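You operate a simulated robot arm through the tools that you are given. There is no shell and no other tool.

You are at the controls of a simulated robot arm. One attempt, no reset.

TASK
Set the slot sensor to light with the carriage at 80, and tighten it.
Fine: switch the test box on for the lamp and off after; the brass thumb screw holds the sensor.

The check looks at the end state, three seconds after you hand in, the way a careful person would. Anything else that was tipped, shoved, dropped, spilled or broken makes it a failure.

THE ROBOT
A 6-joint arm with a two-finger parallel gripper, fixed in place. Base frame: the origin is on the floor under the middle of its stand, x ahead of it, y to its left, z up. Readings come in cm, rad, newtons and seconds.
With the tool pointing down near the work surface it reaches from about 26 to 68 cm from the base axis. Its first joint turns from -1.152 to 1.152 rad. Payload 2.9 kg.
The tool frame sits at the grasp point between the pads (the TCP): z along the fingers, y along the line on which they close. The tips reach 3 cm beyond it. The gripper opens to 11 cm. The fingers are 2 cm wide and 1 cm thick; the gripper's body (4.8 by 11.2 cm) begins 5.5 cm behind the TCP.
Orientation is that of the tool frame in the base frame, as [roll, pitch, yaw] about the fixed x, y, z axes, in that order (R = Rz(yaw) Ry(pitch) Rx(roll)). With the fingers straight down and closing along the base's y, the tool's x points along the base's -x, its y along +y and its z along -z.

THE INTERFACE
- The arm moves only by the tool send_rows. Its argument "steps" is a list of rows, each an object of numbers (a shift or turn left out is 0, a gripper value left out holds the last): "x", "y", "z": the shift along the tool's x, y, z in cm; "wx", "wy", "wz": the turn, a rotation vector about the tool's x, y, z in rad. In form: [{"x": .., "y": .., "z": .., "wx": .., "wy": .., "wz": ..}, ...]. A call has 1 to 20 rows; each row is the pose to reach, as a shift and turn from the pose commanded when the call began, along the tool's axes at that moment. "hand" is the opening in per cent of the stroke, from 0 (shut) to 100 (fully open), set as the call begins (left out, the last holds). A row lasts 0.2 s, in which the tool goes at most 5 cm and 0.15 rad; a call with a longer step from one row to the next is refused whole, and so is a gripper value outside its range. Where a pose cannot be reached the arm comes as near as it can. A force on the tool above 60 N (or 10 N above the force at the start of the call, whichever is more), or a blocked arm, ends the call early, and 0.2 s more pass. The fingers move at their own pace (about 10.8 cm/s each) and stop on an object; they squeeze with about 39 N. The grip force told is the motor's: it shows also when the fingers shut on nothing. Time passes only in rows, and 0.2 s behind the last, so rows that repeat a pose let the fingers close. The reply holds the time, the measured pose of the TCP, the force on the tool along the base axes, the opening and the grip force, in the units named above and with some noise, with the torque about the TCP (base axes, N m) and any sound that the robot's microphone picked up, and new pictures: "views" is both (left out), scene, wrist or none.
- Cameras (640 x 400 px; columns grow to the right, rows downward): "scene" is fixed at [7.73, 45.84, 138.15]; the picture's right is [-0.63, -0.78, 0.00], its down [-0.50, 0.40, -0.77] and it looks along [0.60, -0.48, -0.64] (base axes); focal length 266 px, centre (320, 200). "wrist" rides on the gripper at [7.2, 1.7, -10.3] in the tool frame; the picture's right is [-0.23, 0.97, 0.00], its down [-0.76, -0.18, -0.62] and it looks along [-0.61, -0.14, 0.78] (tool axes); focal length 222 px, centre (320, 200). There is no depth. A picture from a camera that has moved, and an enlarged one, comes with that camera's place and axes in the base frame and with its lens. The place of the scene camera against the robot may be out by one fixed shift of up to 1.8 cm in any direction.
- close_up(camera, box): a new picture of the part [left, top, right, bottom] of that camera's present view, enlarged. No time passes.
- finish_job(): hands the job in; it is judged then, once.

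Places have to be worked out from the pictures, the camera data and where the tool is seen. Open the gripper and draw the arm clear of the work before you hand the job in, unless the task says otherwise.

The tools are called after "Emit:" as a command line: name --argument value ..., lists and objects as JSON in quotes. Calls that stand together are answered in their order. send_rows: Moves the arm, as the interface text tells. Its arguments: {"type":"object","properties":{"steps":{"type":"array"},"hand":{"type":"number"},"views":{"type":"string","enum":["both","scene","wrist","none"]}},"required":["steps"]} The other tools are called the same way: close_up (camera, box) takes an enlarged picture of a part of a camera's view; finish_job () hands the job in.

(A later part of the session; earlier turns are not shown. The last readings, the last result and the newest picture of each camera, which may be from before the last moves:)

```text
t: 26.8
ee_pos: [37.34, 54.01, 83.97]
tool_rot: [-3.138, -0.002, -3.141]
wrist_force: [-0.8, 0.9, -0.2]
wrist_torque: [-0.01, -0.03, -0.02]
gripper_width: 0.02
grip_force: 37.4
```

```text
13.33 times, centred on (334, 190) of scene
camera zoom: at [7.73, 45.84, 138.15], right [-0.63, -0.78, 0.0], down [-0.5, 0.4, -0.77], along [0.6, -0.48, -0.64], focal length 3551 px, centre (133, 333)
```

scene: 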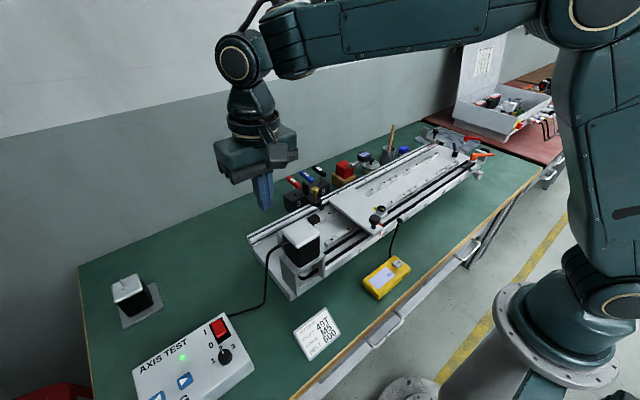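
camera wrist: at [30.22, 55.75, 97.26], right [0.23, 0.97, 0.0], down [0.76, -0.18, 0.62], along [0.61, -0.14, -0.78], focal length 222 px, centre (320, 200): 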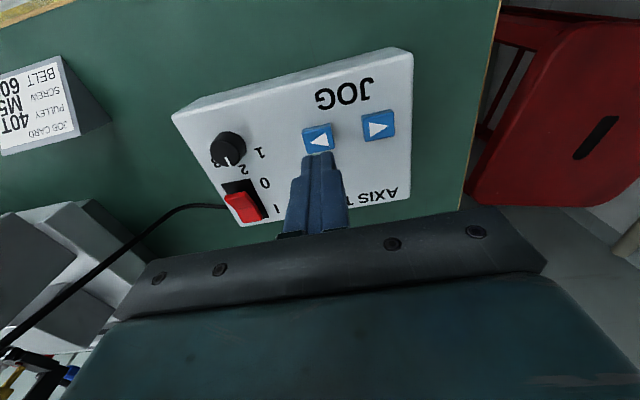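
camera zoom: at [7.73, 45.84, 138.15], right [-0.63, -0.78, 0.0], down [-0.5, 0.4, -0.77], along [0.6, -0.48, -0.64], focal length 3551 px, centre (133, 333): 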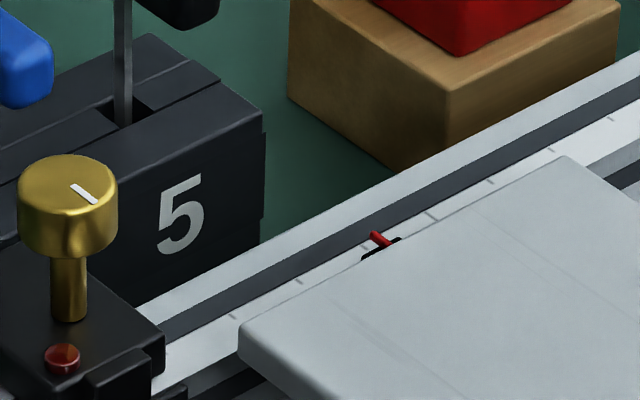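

No click and no motion at that depth. I dip 1.5 mm deeper and back.

Emit:
send_rows --steps '[{"z": 0.6}, {"z": 0.95}, {"z": 0.3}]' --views "none"

Emit:
close_up --camera "scene" --box '[310, 175, 358, 205]'

```text
t: 27.6
ee_pos: [37.29, 54.04, 83.6]
tool_rot: [-3.14, 0.0, 3.141]
wrist_force: [-0.7, 0.2, 0.7]
wrist_torque: [0.0, 0.0, 0.01]
gripper_width: 0.0
grip_force: 37.9
heard: click
```

```text
13.33 times, centred on (334, 190) of scene
camera zoom: at [7.73, 45.84, 138.15], right [-0.63, -0.78, 0.0], down [-0.5, 0.4, -0.77], along [0.6, -0.48, -0.64], focal length 3551 px, centre (133, 333)
```

zoom: 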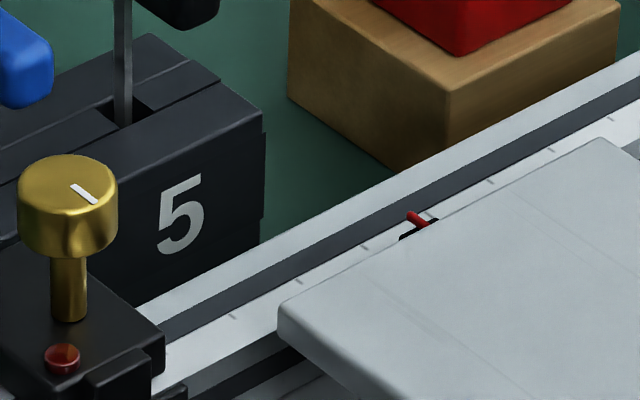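

That tap moved the pointer to about 85 (tip x 413; target ≈396). I move to the left button again with the tilt, hovering about 2 cm before the click depth, for a minimal tap back.

Emit:
send_rows --steps '[{"z": -2.5}, {"x": 0.25, "y": 1.9, "z": -2.7, "wx": -0.084, "wy": -0.054}, {"x": 0.54, "y": 3.81, "z": -2.5, "wx": -0.168, "wy": -0.108}, {"x": 0.54, "y": 3.81, "z": -1.4, "wx": -0.168, "wy": -0.108}, {"x": 0.54, "y": 3.81, "z": -1.4, "wx": -0.168, "wy": -0.108}]' --views "wrist"

```text
t: 28.8
ee_pos: [36.82, 57.8, 84.96]
tool_rot: [2.973, 0.107, 3.134]
wrist_force: [0.5, 0.1, -0.4]
wrist_torque: [0.02, -0.01, 0.02]
gripper_width: 0.0
grip_force: 37.1
camera wrist: at [28.6, 57.9, 94.6], right [0.22, 0.96, 0.19], down [0.69, -0.29, 0.66], along [0.69, -0.02, -0.73], focal length 222 px, centre (320, 200)
```

wrist: 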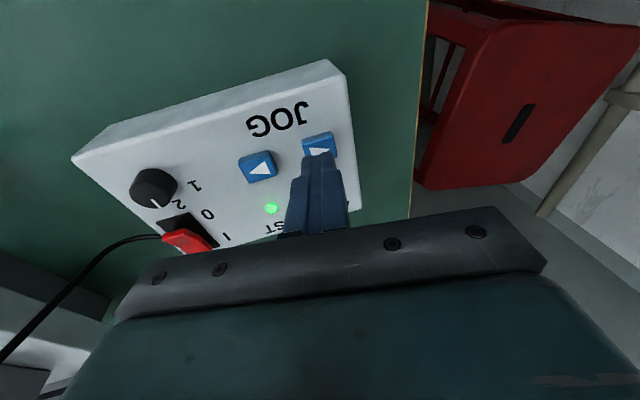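

Hovering over the left button. I dip to 1.6 and back; the click tells whether it acted.

Emit:
send_rows --steps '[{"z": 1.2}, {"z": 1.6}, {"z": 1.1}]' --views "none"

Emit:
close_up --camera "scene" --box '[310, 175, 358, 205]'

```text
t: 29.6
ee_pos: [36.93, 57.98, 84.0]
tool_rot: [2.974, 0.106, 3.133]
wrist_force: [-0.3, -1.0, -0.1]
wrist_torque: [0.0, 0.01, 0.03]
gripper_width: 0.02
grip_force: 37.4
```

```text
13.33 times, centred on (334, 190) of scene
camera zoom: at [7.73, 45.84, 138.15], right [-0.63, -0.78, 0.0], down [-0.5, 0.4, -0.77], along [0.6, -0.48, -0.64], focal length 3551 px, centre (133, 333)
```

zoom: 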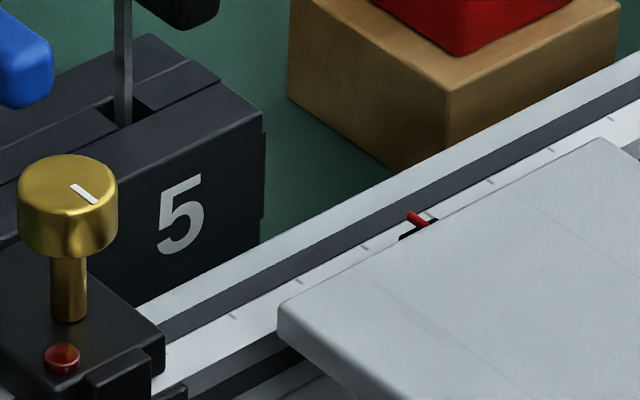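

Still no click. I go 1 mm deeper (total 1.7) and back.

Emit:
send_rows --steps '[{"z": 0.3}, {"z": 0.6}, {"z": 0.0}]' --views "none"

Emit:
close_up --camera "scene" --box '[310, 175, 358, 205]'

```text
t: 30.4
ee_pos: [37.04, 57.97, 83.98]
tool_rot: [2.974, 0.107, 3.133]
wrist_force: [0.7, 0.1, 0.2]
wrist_torque: [-0.02, 0.01, -0.01]
gripper_width: 0.01
grip_force: 37.7
```

```text
13.33 times, centred on (334, 190) of scene
camera zoom: at [7.73, 45.84, 138.15], right [-0.63, -0.78, 0.0], down [-0.5, 0.4, -0.77], along [0.6, -0.48, -0.64], focal length 3551 px, centre (133, 333)
```

zoom: 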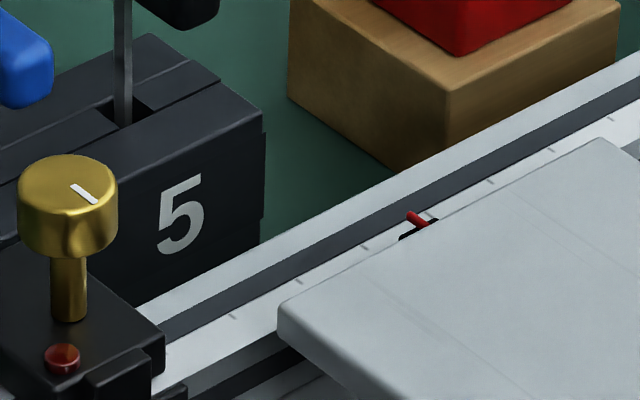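

No click yet; another small increment in depth.

Emit:
send_rows --steps '[{"z": 0.4}, {"z": 0.72}, {"z": 0.0}]' --views "none"

Emit:
close_up --camera "scene" --box '[310, 175, 358, 205]'

```text
t: 31.2
ee_pos: [36.93, 57.97, 84.03]
tool_rot: [2.976, 0.106, 3.134]
wrist_force: [-0.5, -0.1, -0.3]
wrist_torque: [-0.01, -0.03, -0.03]
gripper_width: 0.0
grip_force: 37.8
heard: click
```

```text
13.33 times, centred on (334, 190) of scene
camera zoom: at [7.73, 45.84, 138.15], right [-0.63, -0.78, 0.0], down [-0.5, 0.4, -0.77], along [0.6, -0.48, -0.64], focal length 3551 px, centre (133, 333)
```

zoom: 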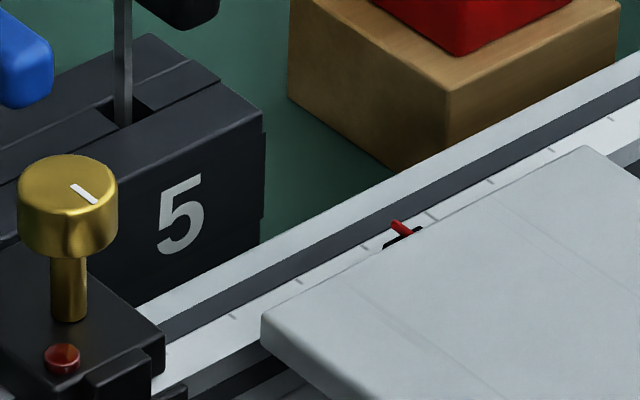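

The pointer tip is now at x≈396, which should be 80. I lift, straighten the tool, and travel at a safe height to verify the reading straight on.

Emit:
send_rows --steps '[{"x": -0.47, "y": 0.74, "z": -4.31}, {"x": -0.94, "y": 1.47, "z": -8.62}, {"x": -1.42, "y": 2.21, "z": -12.94}, {"x": -1.89, "y": 2.94, "z": -17.25, "wx": 0.084, "wy": 0.054}, {"x": -2.36, "y": 3.68, "z": -21.56, "wx": 0.168, "wy": 0.108}, {"x": -3.13, "y": -0.85, "z": -22.25, "wx": 0.168, "wy": 0.108}, {"x": -3.9, "y": -5.39, "z": -22.94, "wx": 0.168, "wy": 0.108}, {"x": -4.66, "y": -9.92, "z": -23.63, "wx": 0.168, "wy": 0.108}, {"x": -5.43, "y": -14.46, "z": -24.32, "wx": 0.168, "wy": 0.108}, {"x": -6.2, "y": -18.99, "z": -25.01, "wx": 0.168, "wy": 0.108}, {"x": -6.97, "y": -23.52, "z": -25.7, "wx": 0.168, "wy": 0.108}, {"x": -7.74, "y": -28.06, "z": -26.39, "wx": 0.168, "wy": 0.108}, {"x": -8.5, "y": -32.59, "z": -27.08, "wx": 0.168, "wy": 0.108}, {"x": -9.27, "y": -37.13, "z": -27.77, "wx": 0.168, "wy": 0.108}, {"x": -10.04, "y": -41.66, "z": -28.46, "wx": 0.168, "wy": 0.108}, {"x": -10.81, "y": -46.19, "z": -29.15, "wx": 0.168, "wy": 0.108}, {"x": -11.58, "y": -50.73, "z": -29.84, "wx": 0.168, "wy": 0.108}, {"x": -12.34, "y": -55.26, "z": -30.53, "wx": 0.168, "wy": 0.108}, {"x": -12.34, "y": -55.26, "z": -30.53, "wx": 0.168, "wy": 0.108}]' --views "none"

```text
t: 35.2
ee_pos: [46.63, -1.74, 106.07]
tool_rot: [-3.141, -0.003, -3.14]
wrist_force: [-0.6, 0.2, -0.2]
wrist_torque: [0.01, -0.03, -0.04]
gripper_width: 0.01
grip_force: 38.0
out of reach, approached as far as the arm can: row 4, 5
```

Arrived high above the carriage. I open the gripper so the fingers don't hide the scale, and go a little lower for the reading.

Emit:
send_rows --steps '[{"z": 2}, {"z": 4}, {"z": 4}, {"z": 4}]' --hand 100 --views "wrist"

Emit:
close_up --camera "wrist" --box '[310, 130, 390, 180]'

Emit:
close_up --camera "wrist" --box '[370, 110, 450, 230]'

```text
t: 36.2
ee_pos: [46.62, -1.62, 102.17]
tool_rot: [-3.139, -0.002, 3.141]
wrist_force: [-0.5, 0.0, 0.0]
wrist_torque: [-0.01, 0.03, 0.01]
gripper_width: 11.0
grip_force: 0.1
camera wrist: at [39.37, 0.08, 112.41], right [0.23, 0.97, 0.0], down [0.76, -0.18, 0.62], along [0.61, -0.14, -0.78], focal length 222 px, centre (320, 200)
```

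wrist: 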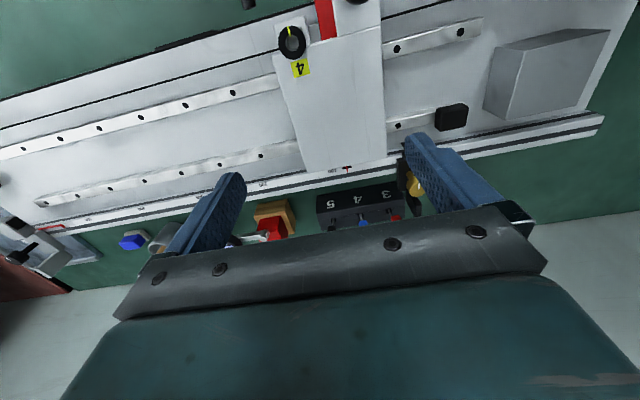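

```text
8.00 times, centred on (350, 155) of wrist
camera zoom: at [39.37, 0.08, 112.41], right [0.23, 0.97, 0.0], down [0.76, -0.18, 0.62], along [0.61, -0.14, -0.78], focal length 1777 px, centre (80, 560)
```

zoom: 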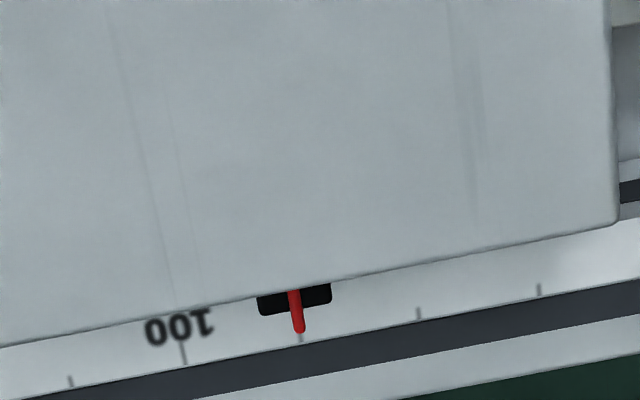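

```text
3.33 times, centred on (410, 170) of wrist
camera zoom: at [39.37, 0.08, 112.41], right [0.23, 0.97, 0.0], down [0.76, -0.18, 0.62], along [0.61, -0.14, -0.78], focal length 740 px, centre (20, 300)
```

zoom: 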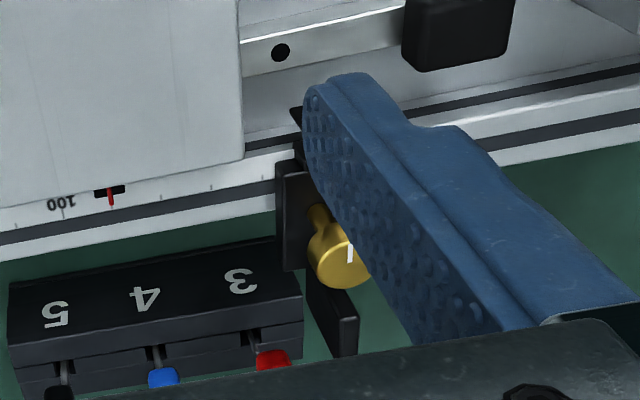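

The pointer now stands exactly over the 80 tick, with the camera at its own y, so the carriage is at 80. Next I bring the half-closed gripper over the brass knob (about (56.4, 7.9), top z≈91).

Emit:
send_rows --steps '[{"x": -3, "y": 3, "z": 0}, {"x": -6, "y": 6, "z": 1}, {"x": -9, "y": 8.5, "z": 2}, {"x": -9.8, "y": 9.5, "z": 4.5}, {"x": -9.8, "y": 9.5, "z": 4.5}]' --hand 45 --views "both"

Emit:
close_up --camera "wrist" --box '[240, 90, 400, 230]'

Emit:
close_up --camera "scene" --box '[270, 160, 360, 220]'

```text
t: 37.4
ee_pos: [56.24, 7.86, 97.64]
tool_rot: [-3.139, -0.002, 3.139]
wrist_force: [-0.2, -0.5, 0.0]
wrist_torque: [-0.01, 0.01, 0.02]
gripper_width: 4.97
grip_force: 0.1
camera wrist: at [49.16, 9.67, 107.86], right [0.23, 0.97, 0.0], down [0.76, -0.18, 0.62], along [0.61, -0.14, -0.78], focal length 222 px, centre (320, 200)
```

scene: 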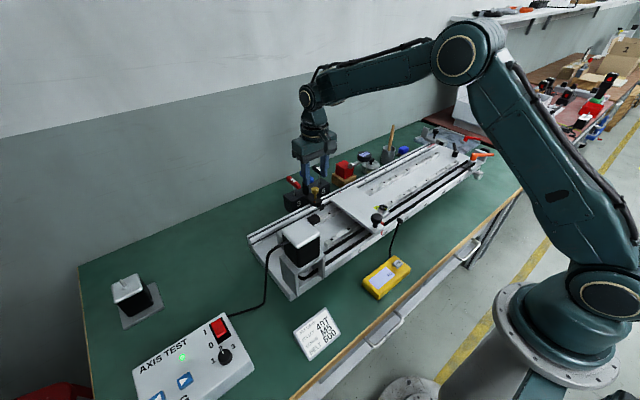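
wrist: 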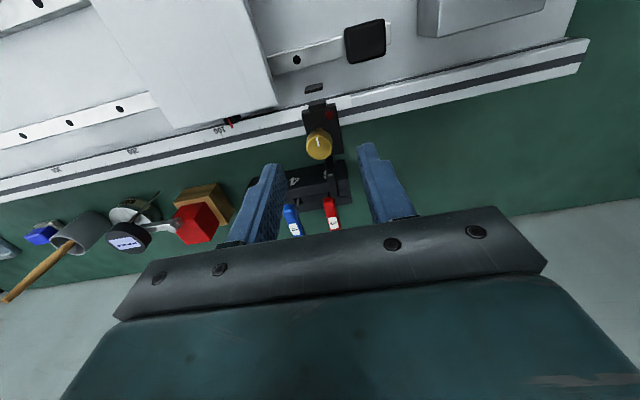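

```text
2.86 times, centred on (320, 160) of wrist
camera zoom: at [49.16, 9.67, 107.86], right [0.23, 0.97, 0.0], down [0.76, -0.18, 0.62], along [0.61, -0.14, -0.78], focal length 635 px, centre (320, 314)
```

zoom: 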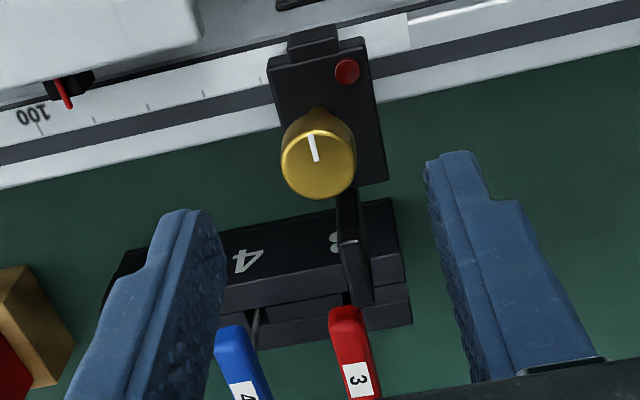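

```text
6.67 times, centred on (315, 190) of scene
camera zoom: at [7.73, 45.84, 138.15], right [-0.63, -0.78, 0.0], down [-0.5, 0.4, -0.77], along [0.6, -0.48, -0.64], focal length 1776 px, centre (353, 267)
```

zoom: 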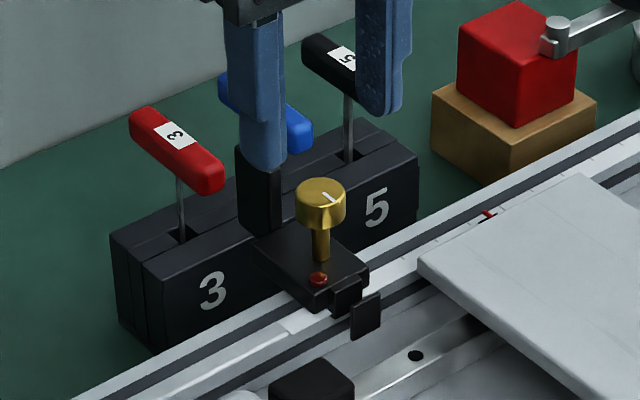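

The knob sits nearly under the gripper; I take a high-zoom measure of its top here, to be combined with another after a side shift.

Emit:
close_up --camera "wrist" --box '[288, 115, 352, 165]'

Emit:
send_rows --steps '[{"y": 3}, {"y": 6}, {"y": 6}, {"y": 6}]' --views "wrist"

Emit:
close_up --camera "wrist" --box '[200, 90, 296, 165]'

```text
8.00 times, centred on (320, 140) of wrist
camera zoom: at [49.16, 9.67, 107.86], right [0.23, 0.97, 0.0], down [0.76, -0.18, 0.62], along [0.61, -0.14, -0.78], focal length 1777 px, centre (320, 680)
```

zoom: 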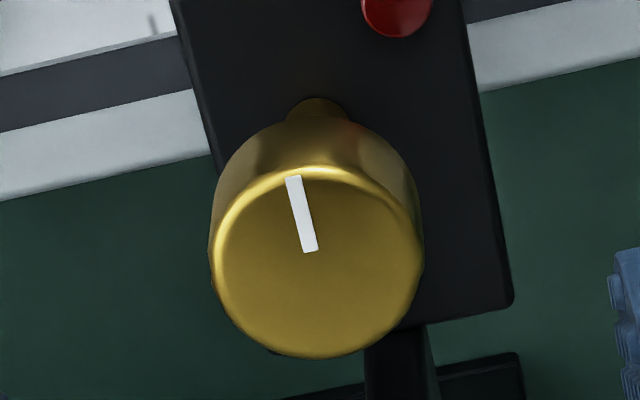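

```text
t: 38.4
ee_pos: [56.4, 13.84, 97.55]
tool_rot: [-3.141, -0.003, 3.141]
wrist_force: [0.1, 0.6, -0.2]
wrist_torque: [0.01, -0.02, -0.01]
gripper_width: 4.95
grip_force: 0.0
camera wrist: at [49.22, 15.62, 107.87], right [0.23, 0.97, 0.0], down [0.76, -0.18, 0.62], along [0.61, -0.14, -0.78], focal length 222 px, centre (320, 200)
```

wrist: 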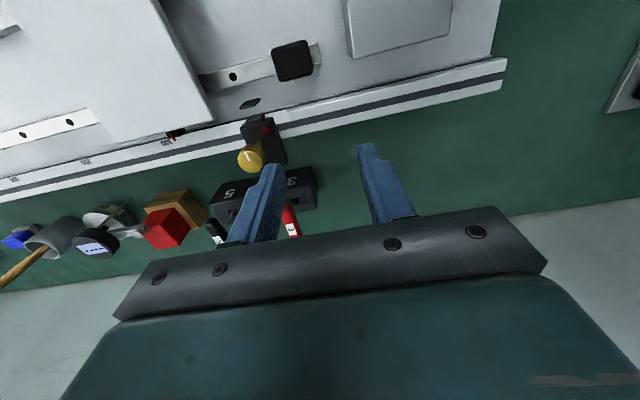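

```text
5.33 times, centred on (248, 128) of wrist
camera zoom: at [49.22, 15.62, 107.87], right [0.23, 0.97, 0.0], down [0.76, -0.18, 0.62], along [0.61, -0.14, -0.78], focal length 1185 px, centre (704, 587)
```

zoom: 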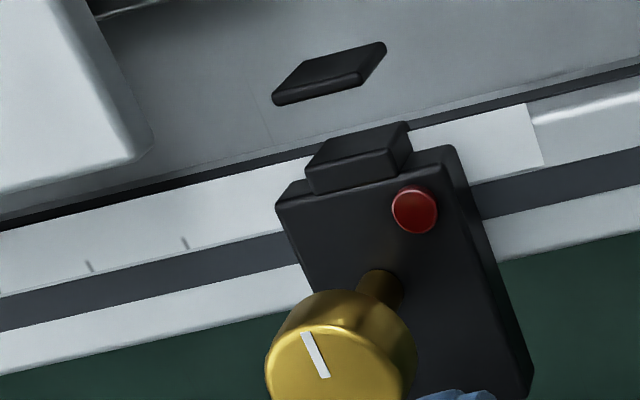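

The fork and lamp are clearly seen. I retake the zoom so the whole knob top is in the frame.

Emit:
close_up --camera "wrist" --box '[215, 125, 295, 175]'

```text
8.00 times, centred on (255, 150) of wrist
camera zoom: at [49.22, 15.62, 107.87], right [0.23, 0.97, 0.0], down [0.76, -0.18, 0.62], along [0.61, -0.14, -0.78], focal length 1777 px, centre (840, 600)
```

zoom: 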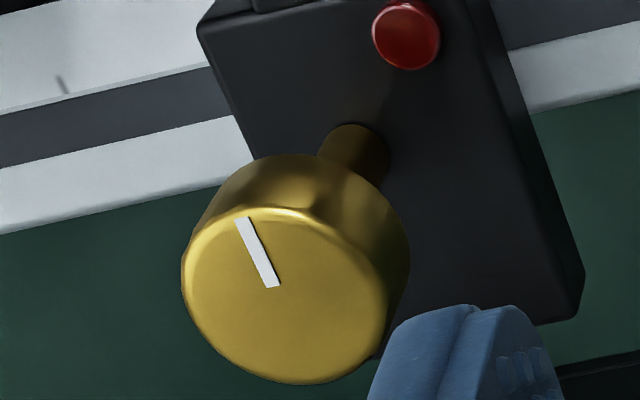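

Triangulation gives the knob axis at (56.9, 7.85), top z≈91.2, body top z≈87.5. I come over it and lower so the tips stop at about z 88.2, fingers still open around it.

Emit:
send_rows --steps '[{"x": -0.25, "y": -3}, {"x": -0.5, "y": -5.98}, {"x": -0.5, "y": -5.98, "z": 2}, {"x": -0.5, "y": -5.98, "z": 4}, {"x": -0.5, "y": -5.98, "z": 5.5}, {"x": -0.5, "y": -5.98, "z": 6.3}, {"x": -0.5, "y": -5.98, "z": 6.3}]' --views "both"

Emit:
close_up --camera "wrist" --box '[240, 90, 400, 230]'

Emit:
close_up --camera "scene" --box '[270, 160, 360, 220]'

```text
t: 40.0
ee_pos: [56.72, 7.89, 91.29]
tool_rot: [-3.139, -0.001, 3.141]
wrist_force: [0.4, 0.4, -0.4]
wrist_torque: [0.0, 0.02, 0.02]
gripper_width: 4.94
grip_force: 0.1
camera wrist: at [49.66, 9.64, 101.53], right [0.23, 0.97, 0.0], down [0.76, -0.18, 0.62], along [0.61, -0.14, -0.78], focal length 222 px, centre (320, 200)
```

scene: 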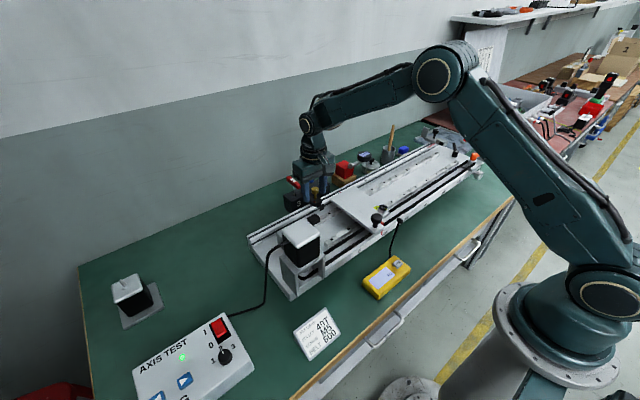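
wrist: 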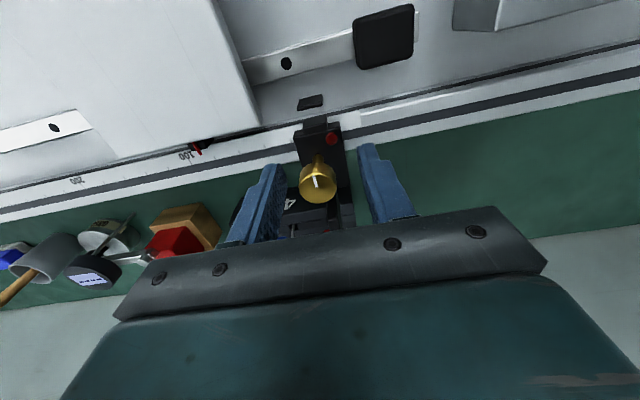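

```text
2.86 times, centred on (320, 160) of wrist
camera zoom: at [49.66, 9.64, 101.53], right [0.23, 0.97, 0.0], down [0.76, -0.18, 0.62], along [0.61, -0.14, -0.78], focal length 635 px, centre (320, 314)
```

zoom: 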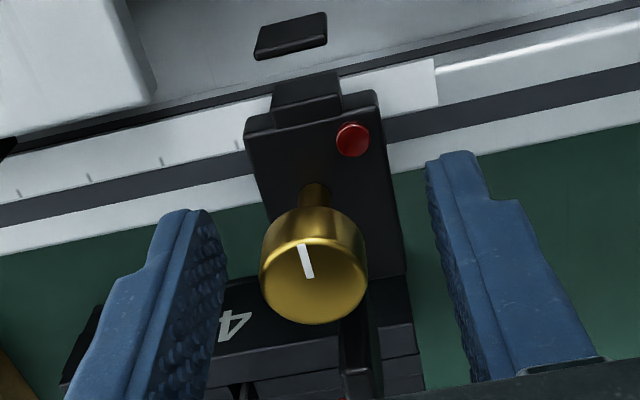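

```text
6.67 times, centred on (315, 190) of scene
camera zoom: at [7.73, 45.84, 138.15], right [-0.63, -0.78, 0.0], down [-0.5, 0.4, -0.77], along [0.6, -0.48, -0.64], focal length 1776 px, centre (353, 267)
```

zoom: 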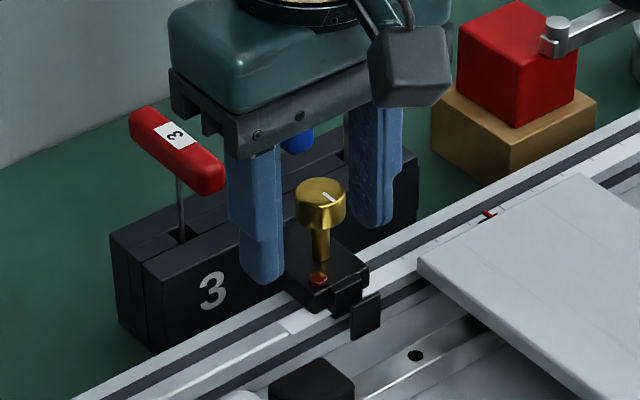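

The knob is about 1 mm off the TCP axis; I correct that and close the fingers on it.

Emit:
send_rows --steps '[{"x": 0.07, "y": -0.1}, {"x": 0.07, "y": -0.1}, {"x": 0.07, "y": -0.1}, {"x": 0.07, "y": -0.1}]' --hand 0 --views "wrist"

Emit:
close_up --camera "wrist" --box '[240, 90, 400, 230]'

```text
t: 41.0
ee_pos: [56.83, 7.78, 91.3]
tool_rot: [-3.14, -0.003, -3.141]
wrist_force: [6.9, -0.9, -9.5]
wrist_torque: [0.01, -0.33, 0.01]
gripper_width: 2.11
grip_force: 45.0
camera wrist: at [49.63, 9.56, 101.55], right [0.23, 0.97, 0.0], down [0.76, -0.18, 0.62], along [0.61, -0.14, -0.78], focal length 222 px, centre (320, 200)
```

wrist: 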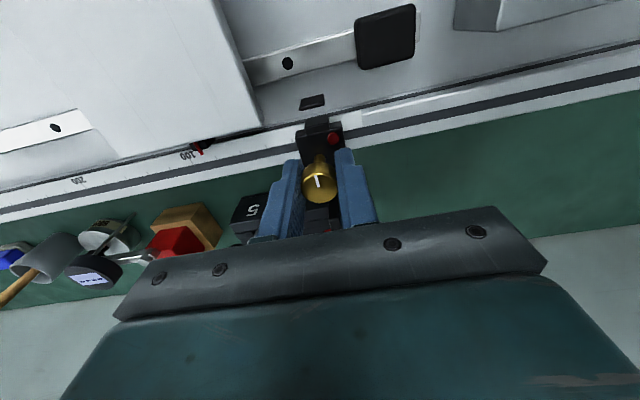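

```text
2.86 times, centred on (320, 160) of wrist
camera zoom: at [49.63, 9.56, 101.55], right [0.23, 0.97, 0.0], down [0.76, -0.18, 0.62], along [0.61, -0.14, -0.78], focal length 635 px, centre (320, 314)
```

zoom: 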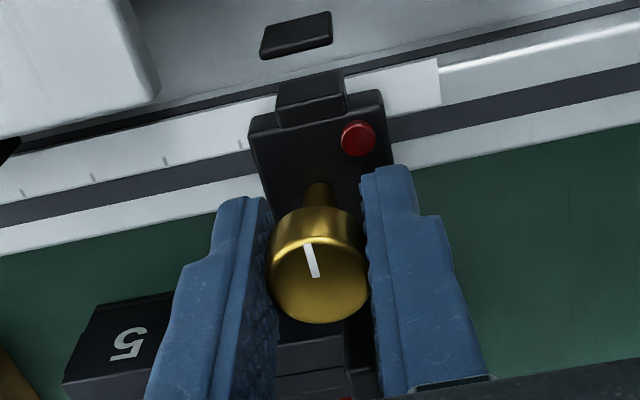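

Firm grip on the knob at 2.11 cm. I turn it counter-clockwise as seen from above (negative tool wz), slowly at first, and watch mark and torque.

Emit:
send_rows --steps '[{"wz": -0.1}, {"wz": -0.2}, {"wz": -0.3}, {"wz": -0.4}, {"wz": -0.5}, {"wz": -0.6}]' --views "wrist"

Emit:
close_up --camera "wrist" --box '[240, 90, 400, 230]'

Emit:
close_up --camera "scene" --box '[270, 160, 360, 220]'

```text
t: 42.4
ee_pos: [56.69, 7.81, 91.29]
tool_rot: [-3.141, -0.001, -2.54]
wrist_force: [6.7, 0.4, -7.1]
wrist_torque: [0.44, -0.67, 0.0]
gripper_width: 2.11
grip_force: 44.6
camera wrist: at [49.93, 5.18, 101.56], right [-0.36, 0.93, 0.0], down [0.73, 0.29, 0.62], along [0.58, 0.23, -0.78], focal length 222 px, centre (320, 200)
```

wrist: 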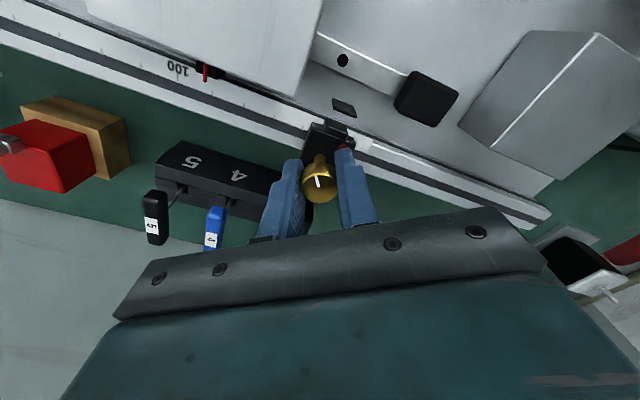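

```text
2.86 times, centred on (320, 160) of wrist
camera zoom: at [49.93, 5.18, 101.56], right [-0.36, 0.93, 0.0], down [0.73, 0.29, 0.62], along [0.58, 0.23, -0.78], focal length 635 px, centre (320, 314)
```

zoom: 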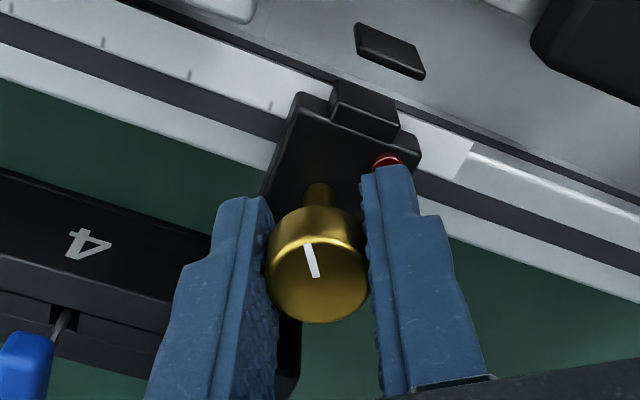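

```text
6.67 times, centred on (315, 190) of scene
camera zoom: at [7.75, 45.84, 138.15], right [-0.63, -0.78, 0.0], down [-0.5, 0.4, -0.77], along [0.6, -0.48, -0.64], focal length 1776 px, centre (353, 267)
```

zoom: 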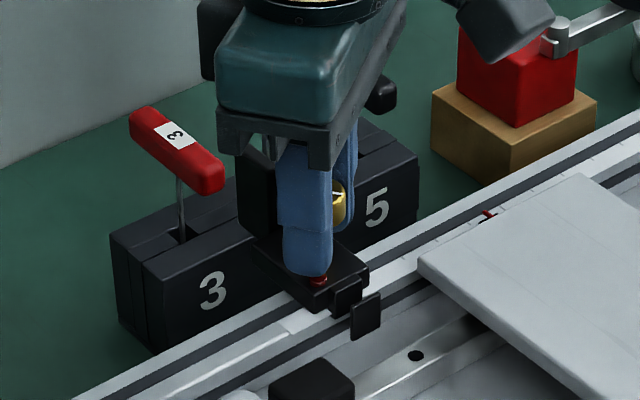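

The mark turned with the gripper, so the knob follows. I continue counter-clockwise to about 2 rad in total.

Emit:
send_rows --steps '[{"wz": -0.13}, {"wz": -0.26}, {"wz": -0.39}, {"wz": -0.52}, {"wz": -0.65}, {"wz": -0.78}, {"wz": -0.91}, {"wz": -1.04}, {"wz": -1.17}, {"wz": -1.3}, {"wz": -1.4}]' --views "wrist"

Emit:
close_up --camera "wrist" --box '[240, 90, 400, 230]'

Emit:
close_up --camera "scene" --box '[270, 160, 360, 220]'

```text
t: 44.8
ee_pos: [56.67, 7.63, 91.22]
tool_rot: [3.139, 0.001, -1.138]
wrist_force: [-4.1, -0.4, 4.2]
wrist_torque: [-0.71, -0.31, 0.05]
gripper_width: 2.13
grip_force: 45.2
camera wrist: at [58.28, 0.6, 101.56], right [-0.98, -0.2, 0.0], down [-0.16, 0.77, 0.62], along [-0.13, 0.61, -0.78], focal length 222 px, centre (320, 200)
```

wrist: 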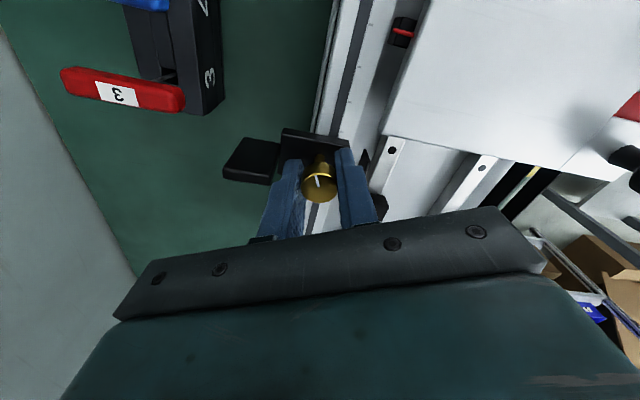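

```text
2.86 times, centred on (320, 160) of wrist
camera zoom: at [58.28, 0.6, 101.56], right [-0.98, -0.2, 0.0], down [-0.16, 0.77, 0.62], along [-0.13, 0.61, -0.78], focal length 635 px, centre (320, 314)
```

zoom: 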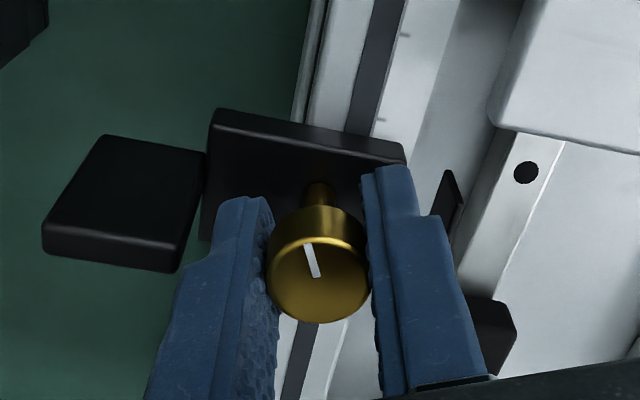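

```text
6.67 times, centred on (315, 190) of scene
camera zoom: at [7.71, 45.84, 138.15], right [-0.63, -0.78, 0.0], down [-0.5, 0.4, -0.77], along [0.6, -0.48, -0.64], focal length 1776 px, centre (353, 267)
```

zoom: 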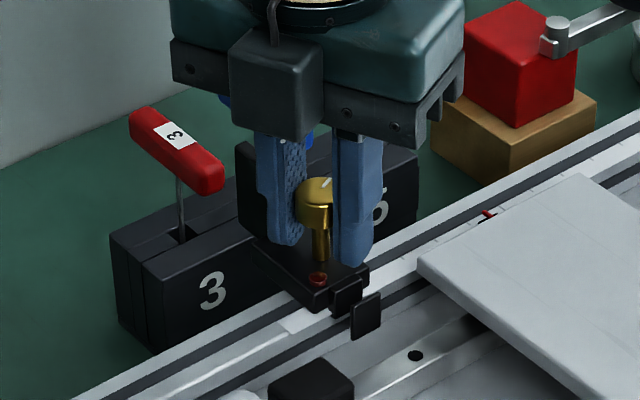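

Two rad loosened, still turning easily. I test whether the sensor slides: a small pull of 4 mm toward -y with the knob held, watching the force.

Emit:
send_rows --steps '[{"x": 0.091, "y": 0.042}, {"x": 0.182, "y": 0.084}, {"x": 0.272, "y": 0.126}, {"x": 0.363, "y": 0.168}, {"x": 0.363, "y": 0.168}]' --views "wrist"

Emit:
close_up --camera "scene" --box '[270, 160, 360, 220]'

```text
t: 46.0
ee_pos: [56.62, 7.32, 91.29]
tool_rot: [3.138, 0.002, -1.141]
wrist_force: [-4.7, 0.8, 4.4]
wrist_torque: [0.7, 0.31, 0.02]
gripper_width: 2.1
grip_force: 45.3
camera wrist: at [58.25, 0.19, 101.56], right [-0.98, -0.2, 0.0], down [-0.15, 0.77, 0.62], along [-0.13, 0.61, -0.78], focal length 222 px, centre (320, 200)
```

wrist: 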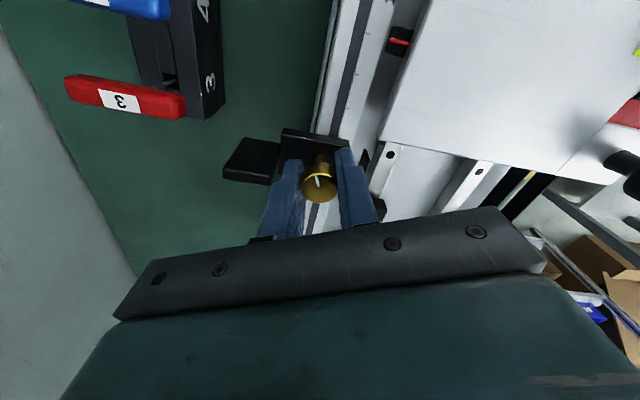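

```text
6.67 times, centred on (315, 190) of scene
camera zoom: at [7.71, 45.84, 138.16], right [-0.63, -0.78, 0.0], down [-0.5, 0.4, -0.77], along [0.6, -0.48, -0.64], focal length 1776 px, centre (353, 267)
```

zoom: 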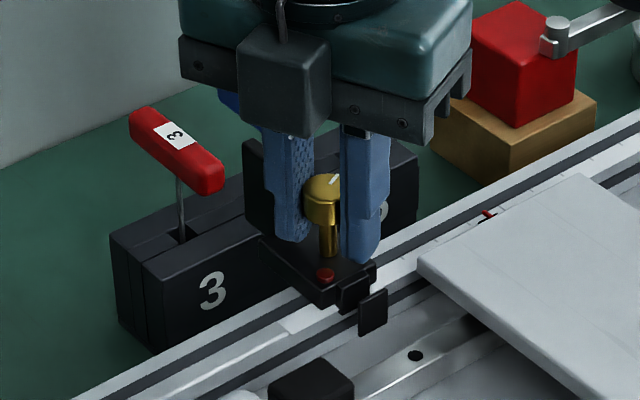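

The sensor slid with the knob, so it is loose. I slide it 6 cm along -y towards the flag, leaving the last stretch for small steps with the lamp in view.

Emit:
send_rows --steps '[{"x": 0.545, "y": 0.25}, {"x": 1.09, "y": 0.5}, {"x": 1.636, "y": 0.75}, {"x": 2.18, "y": 1.0}, {"x": 2.727, "y": 1.25}, {"x": 3.27, "y": 1.5}, {"x": 3.82, "y": 1.75}, {"x": 4.36, "y": 2.0}, {"x": 4.91, "y": 2.25}, {"x": 5.454, "y": 2.5}, {"x": 5.454, "y": 2.5}]' --views "wrist"

Emit:
close_up --camera "scene" --box '[290, 155, 380, 215]'

Emit:
close_up --camera "wrist" --box '[240, 90, 400, 230]'

```text
t: 48.4
ee_pos: [56.59, 1.27, 91.25]
tool_rot: [3.14, 0.0, -1.142]
wrist_force: [-5.8, 0.8, 0.8]
wrist_torque: [0.23, 0.13, -0.01]
gripper_width: 2.12
grip_force: 45.2
camera wrist: at [58.25, -5.87, 101.56], right [-0.98, -0.2, 0.0], down [-0.15, 0.77, 0.62], along [-0.13, 0.61, -0.78], focal length 222 px, centre (320, 200)
```

wrist: 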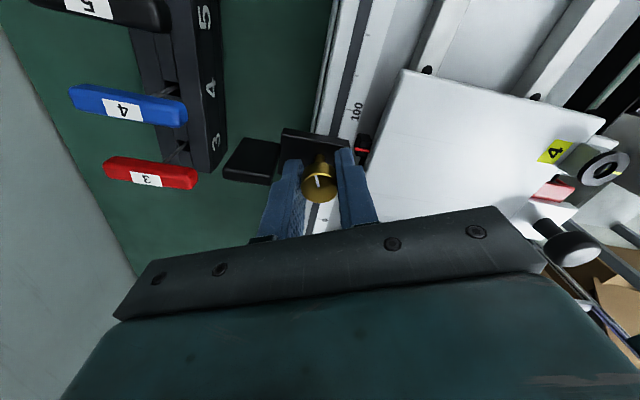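

```text
6.67 times, centred on (335, 185) of scene
camera zoom: at [7.71, 45.84, 138.15], right [-0.63, -0.78, 0.0], down [-0.5, 0.4, -0.77], along [0.6, -0.48, -0.64], focal length 1776 px, centre (220, 300)
```

zoom: 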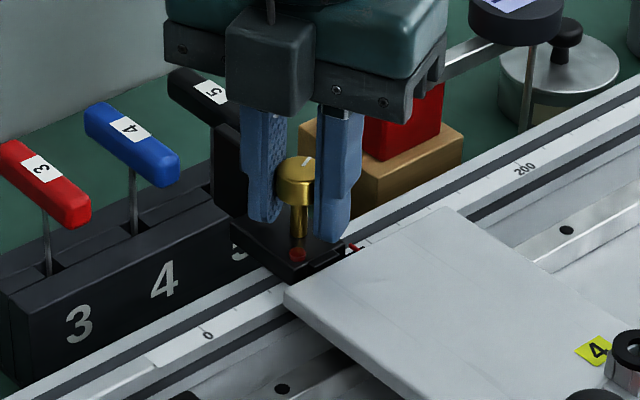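

```text
2.86 times, centred on (320, 160) of wrist
camera zoom: at [58.25, -5.87, 101.56], right [-0.98, -0.2, 0.0], down [-0.15, 0.77, 0.62], along [-0.13, 0.61, -0.78], focal length 635 px, centre (320, 314)
```

zoom: 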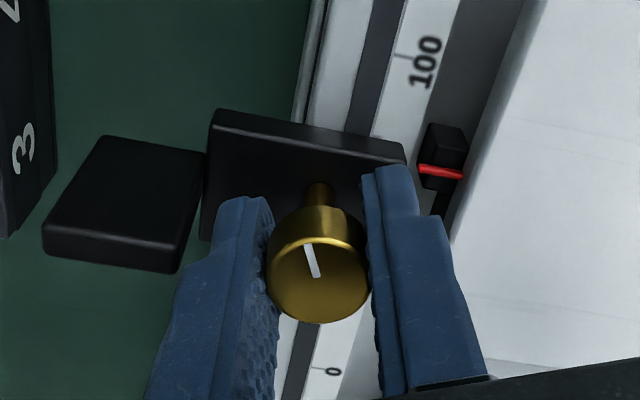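

Lamp still dark; the finger tips (z≈88.25) clear the pointer (≈87.5) and plate (≈87.7). I go on in smaller steps.

Emit:
send_rows --steps '[{"x": 0.182, "y": 0.083}, {"x": 0.364, "y": 0.167}, {"x": 0.545, "y": 0.25}, {"x": 0.545, "y": 0.25}]' --views "none"

Emit:
close_up --camera "scene" --box '[310, 170, 358, 200]'

```text
t: 49.4
ee_pos: [56.65, 0.64, 91.35]
tool_rot: [3.138, 0.001, -1.144]
wrist_force: [-7.4, 0.4, -1.9]
wrist_torque: [0.03, 0.01, -0.01]
gripper_width: 2.11
grip_force: 44.2
```

```text
13.33 times, centred on (334, 185) of scene
camera zoom: at [7.71, 45.84, 138.15], right [-0.63, -0.78, 0.0], down [-0.5, 0.4, -0.77], along [0.6, -0.48, -0.64], focal length 3551 px, centre (133, 400)
```

zoom: 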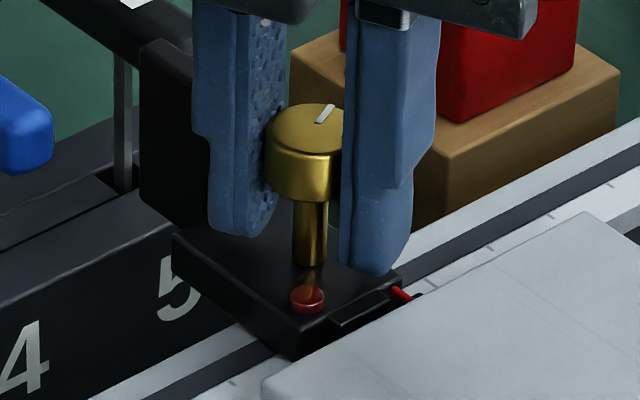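

Not lit yet; the pointer is just at the sensor's right edge. I continue by 3 mm steps.

Emit:
send_rows --steps '[{"x": 0.136, "y": 0.063}, {"x": 0.273, "y": 0.125}, {"x": 0.273, "y": 0.125}]' --views "none"

Emit:
close_up --camera "scene" --box '[310, 170, 358, 200]'

```text
t: 50.2
ee_pos: [56.66, 0.42, 91.21]
tool_rot: [3.138, 0.0, -1.141]
wrist_force: [-8.1, 0.4, -2.1]
wrist_torque: [0.29, 0.19, 0.01]
gripper_width: 2.13
grip_force: 44.1
```

```text
13.33 times, centred on (334, 185) of scene
camera zoom: at [7.71, 45.84, 138.15], right [-0.63, -0.78, 0.0], down [-0.5, 0.4, -0.77], along [0.6, -0.48, -0.64], focal length 3551 px, centre (133, 400)
```

zoom: 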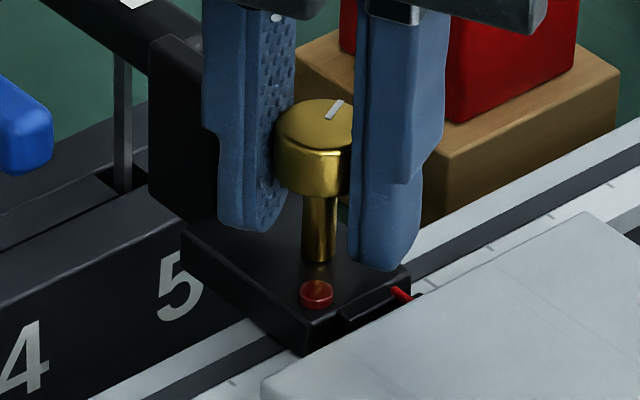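

Still not lit. Another 3 mm.

Emit:
send_rows --steps '[{"x": 0.136, "y": 0.063}, {"x": 0.273, "y": 0.125}, {"x": 0.273, "y": 0.125}]' --views "none"

Emit:
close_up --camera "scene" --box '[310, 170, 358, 200]'

```text
t: 51.0
ee_pos: [56.61, 0.1, 91.2]
tool_rot: [3.137, 0.0, -1.141]
wrist_force: [-7.3, 0.9, -5.8]
wrist_torque: [0.29, 0.17, 0.0]
gripper_width: 2.16
grip_force: 45.5
```

```text
13.33 times, centred on (334, 185) of scene
camera zoom: at [7.72, 45.84, 138.15], right [-0.63, -0.78, 0.0], down [-0.5, 0.4, -0.77], along [0.6, -0.48, -0.64], focal length 3551 px, centre (133, 400)
```

zoom: 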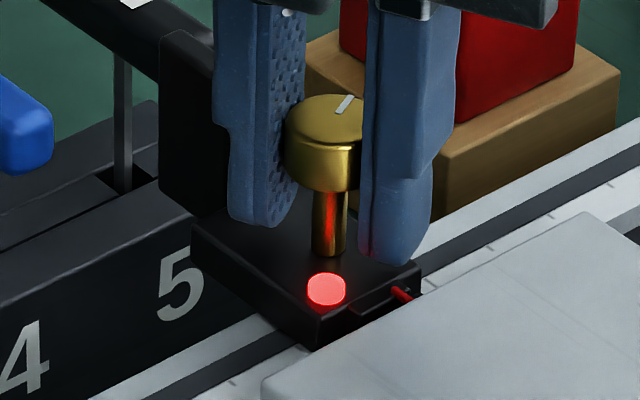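

The lamp lights at ee y≈0.10 (dark at 0.42). I continue in 2 mm steps to find the other edge so I can set it in the middle.

Emit:
send_rows --steps '[{"x": 0.091, "y": 0.042}, {"x": 0.182, "y": 0.083}, {"x": 0.182, "y": 0.083}]' --views "none"

Emit:
close_up --camera "scene" --box '[310, 170, 358, 200]'

```text
t: 51.8
ee_pos: [56.65, -0.11, 91.19]
tool_rot: [3.138, 0.002, -1.142]
wrist_force: [-10.0, 0.3, -4.8]
wrist_torque: [0.27, 0.23, 0.01]
gripper_width: 2.11
grip_force: 45.2
```

```text
13.33 times, centred on (334, 185) of scene
camera zoom: at [7.71, 45.84, 138.15], right [-0.63, -0.78, 0.0], down [-0.5, 0.4, -0.77], along [0.6, -0.48, -0.64], focal length 3551 px, centre (133, 400)
```

zoom: 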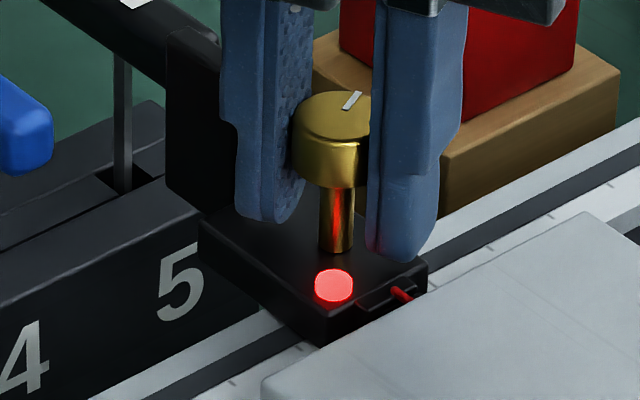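

Still lit. Continue another 2 mm.

Emit:
send_rows --steps '[{"x": 0.091, "y": 0.042}, {"x": 0.182, "y": 0.083}, {"x": 0.182, "y": 0.083}]' --views "none"

Emit:
close_up --camera "scene" --box '[310, 170, 358, 200]'

```text
t: 52.6
ee_pos: [56.74, -0.22, 91.24]
tool_rot: [3.139, 0.001, -1.141]
wrist_force: [-12.3, 0.5, -3.9]
wrist_torque: [0.14, 0.15, 0.0]
gripper_width: 2.1
grip_force: 45.1
```

```text
13.33 times, centred on (334, 185) of scene
camera zoom: at [7.71, 45.84, 138.15], right [-0.63, -0.78, 0.0], down [-0.5, 0.4, -0.77], along [0.6, -0.48, -0.64], focal length 3551 px, centre (133, 400)
```

zoom: 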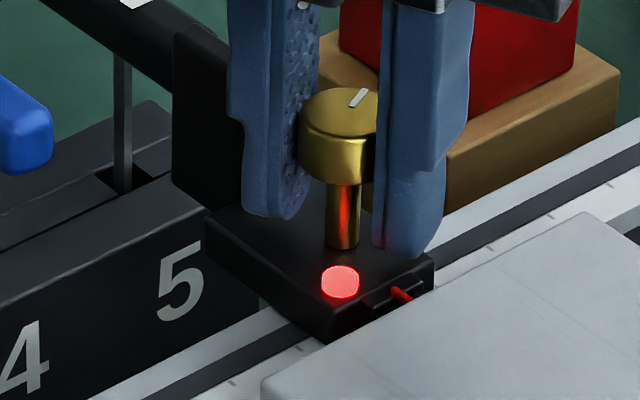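

Still lit, while the side force fx has crept to -12 N (rail slightly skewed to my path). I go on 2 mm and relieve x by 1.5 mm.

Emit:
send_rows --steps '[{"x": 0.03, "y": 0.18}, {"x": 0.12, "y": 0.22}, {"x": 0.12, "y": 0.22}]' --views "none"

Emit:
close_up --camera "scene" --box '[310, 170, 358, 200]'

```text
t: 53.4
ee_pos: [56.69, -0.48, 91.18]
tool_rot: [-3.141, -0.003, -1.141]
wrist_force: [4.9, 0.8, -11.5]
wrist_torque: [0.5, 0.12, 0.03]
gripper_width: 2.08
grip_force: 45.5
```

```text
13.33 times, centred on (334, 185) of scene
camera zoom: at [7.76, 45.84, 138.15], right [-0.63, -0.78, 0.0], down [-0.5, 0.4, -0.77], along [0.6, -0.48, -0.64], focal length 3551 px, centre (133, 400)
```

zoom: 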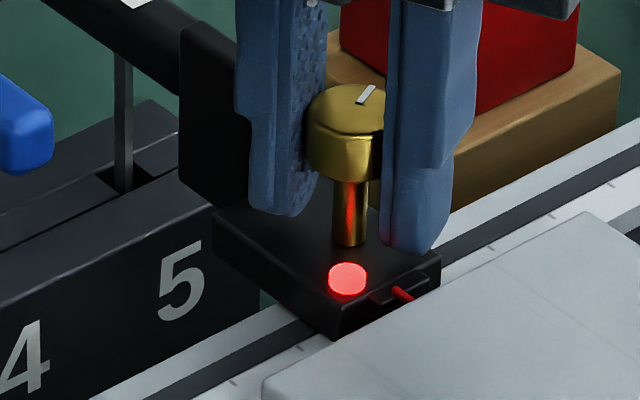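

Still lit at this step; continue 2 mm more.

Emit:
send_rows --steps '[{"x": 0.091, "y": 0.042}, {"x": 0.182, "y": 0.083}, {"x": 0.182, "y": 0.083}]' --views "none"

Emit:
close_up --camera "scene" --box '[310, 170, 358, 200]'

```text
t: 54.2
ee_pos: [56.72, -0.72, 91.25]
tool_rot: [-3.141, -0.002, -1.14]
wrist_force: [14.7, -0.4, -12.2]
wrist_torque: [-0.04, -0.14, -0.01]
gripper_width: 2.12
grip_force: 44.7
```

```text
13.33 times, centred on (334, 185) of scene
camera zoom: at [7.79, 45.84, 138.15], right [-0.63, -0.78, 0.0], down [-0.5, 0.4, -0.77], along [0.6, -0.48, -0.64], focal length 3551 px, centre (133, 400)
```

zoom: 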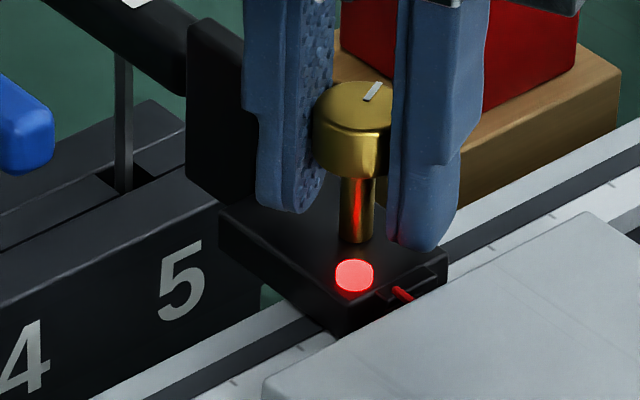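

Lit still; fx now +15 N, so I ease back +x 1 mm while going another 2 mm on.

Emit:
send_rows --steps '[{"x": 0.11, "y": -0.01}, {"x": 0.224, "y": -0.008}, {"x": 0.224, "y": -0.008}]' --views "none"

Emit:
close_up --camera "scene" --box '[310, 170, 358, 200]'

```text
t: 55.0
ee_pos: [56.71, -0.8, 91.27]
tool_rot: [3.137, 0.001, -1.142]
wrist_force: [7.2, 0.4, -7.4]
wrist_torque: [-0.35, -0.21, 0.0]
gripper_width: 2.09
grip_force: 44.6
```

```text
13.33 times, centred on (334, 185) of scene
camera zoom: at [7.76, 45.84, 138.15], right [-0.63, -0.78, 0.0], down [-0.5, 0.4, -0.77], along [0.6, -0.48, -0.64], focal length 3551 px, centre (133, 400)
```

zoom: 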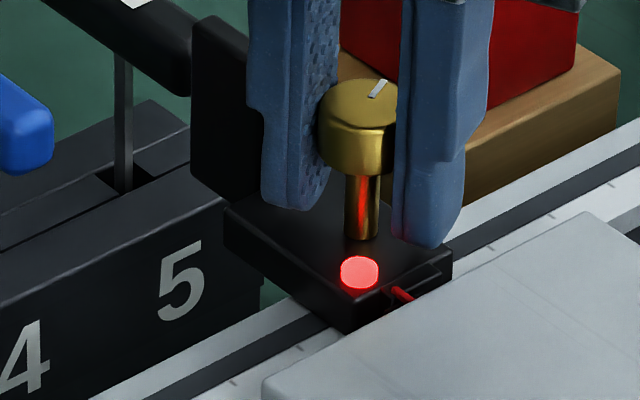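

Still lit. Another 2 mm.

Emit:
send_rows --steps '[{"x": 0.1, "y": 0.03}, {"x": 0.2, "y": 0.045}, {"x": 0.2, "y": 0.045}]' --views "none"

Emit:
close_up --camera "scene" --box '[310, 170, 358, 200]'

```text
t: 55.8
ee_pos: [56.66, -1.06, 91.31]
tool_rot: [3.137, -0.001, -1.142]
wrist_force: [-1.1, 0.5, -1.7]
wrist_torque: [0.04, 0.02, 0.01]
gripper_width: 2.12
grip_force: 45.1
```

```text
13.33 times, centred on (334, 185) of scene
camera zoom: at [7.73, 45.84, 138.15], right [-0.63, -0.78, 0.0], down [-0.5, 0.4, -0.77], along [0.6, -0.48, -0.64], focal length 3551 px, centre (133, 400)
```

zoom: 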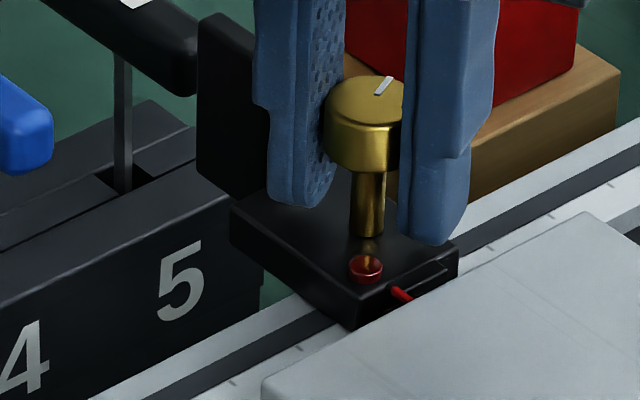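

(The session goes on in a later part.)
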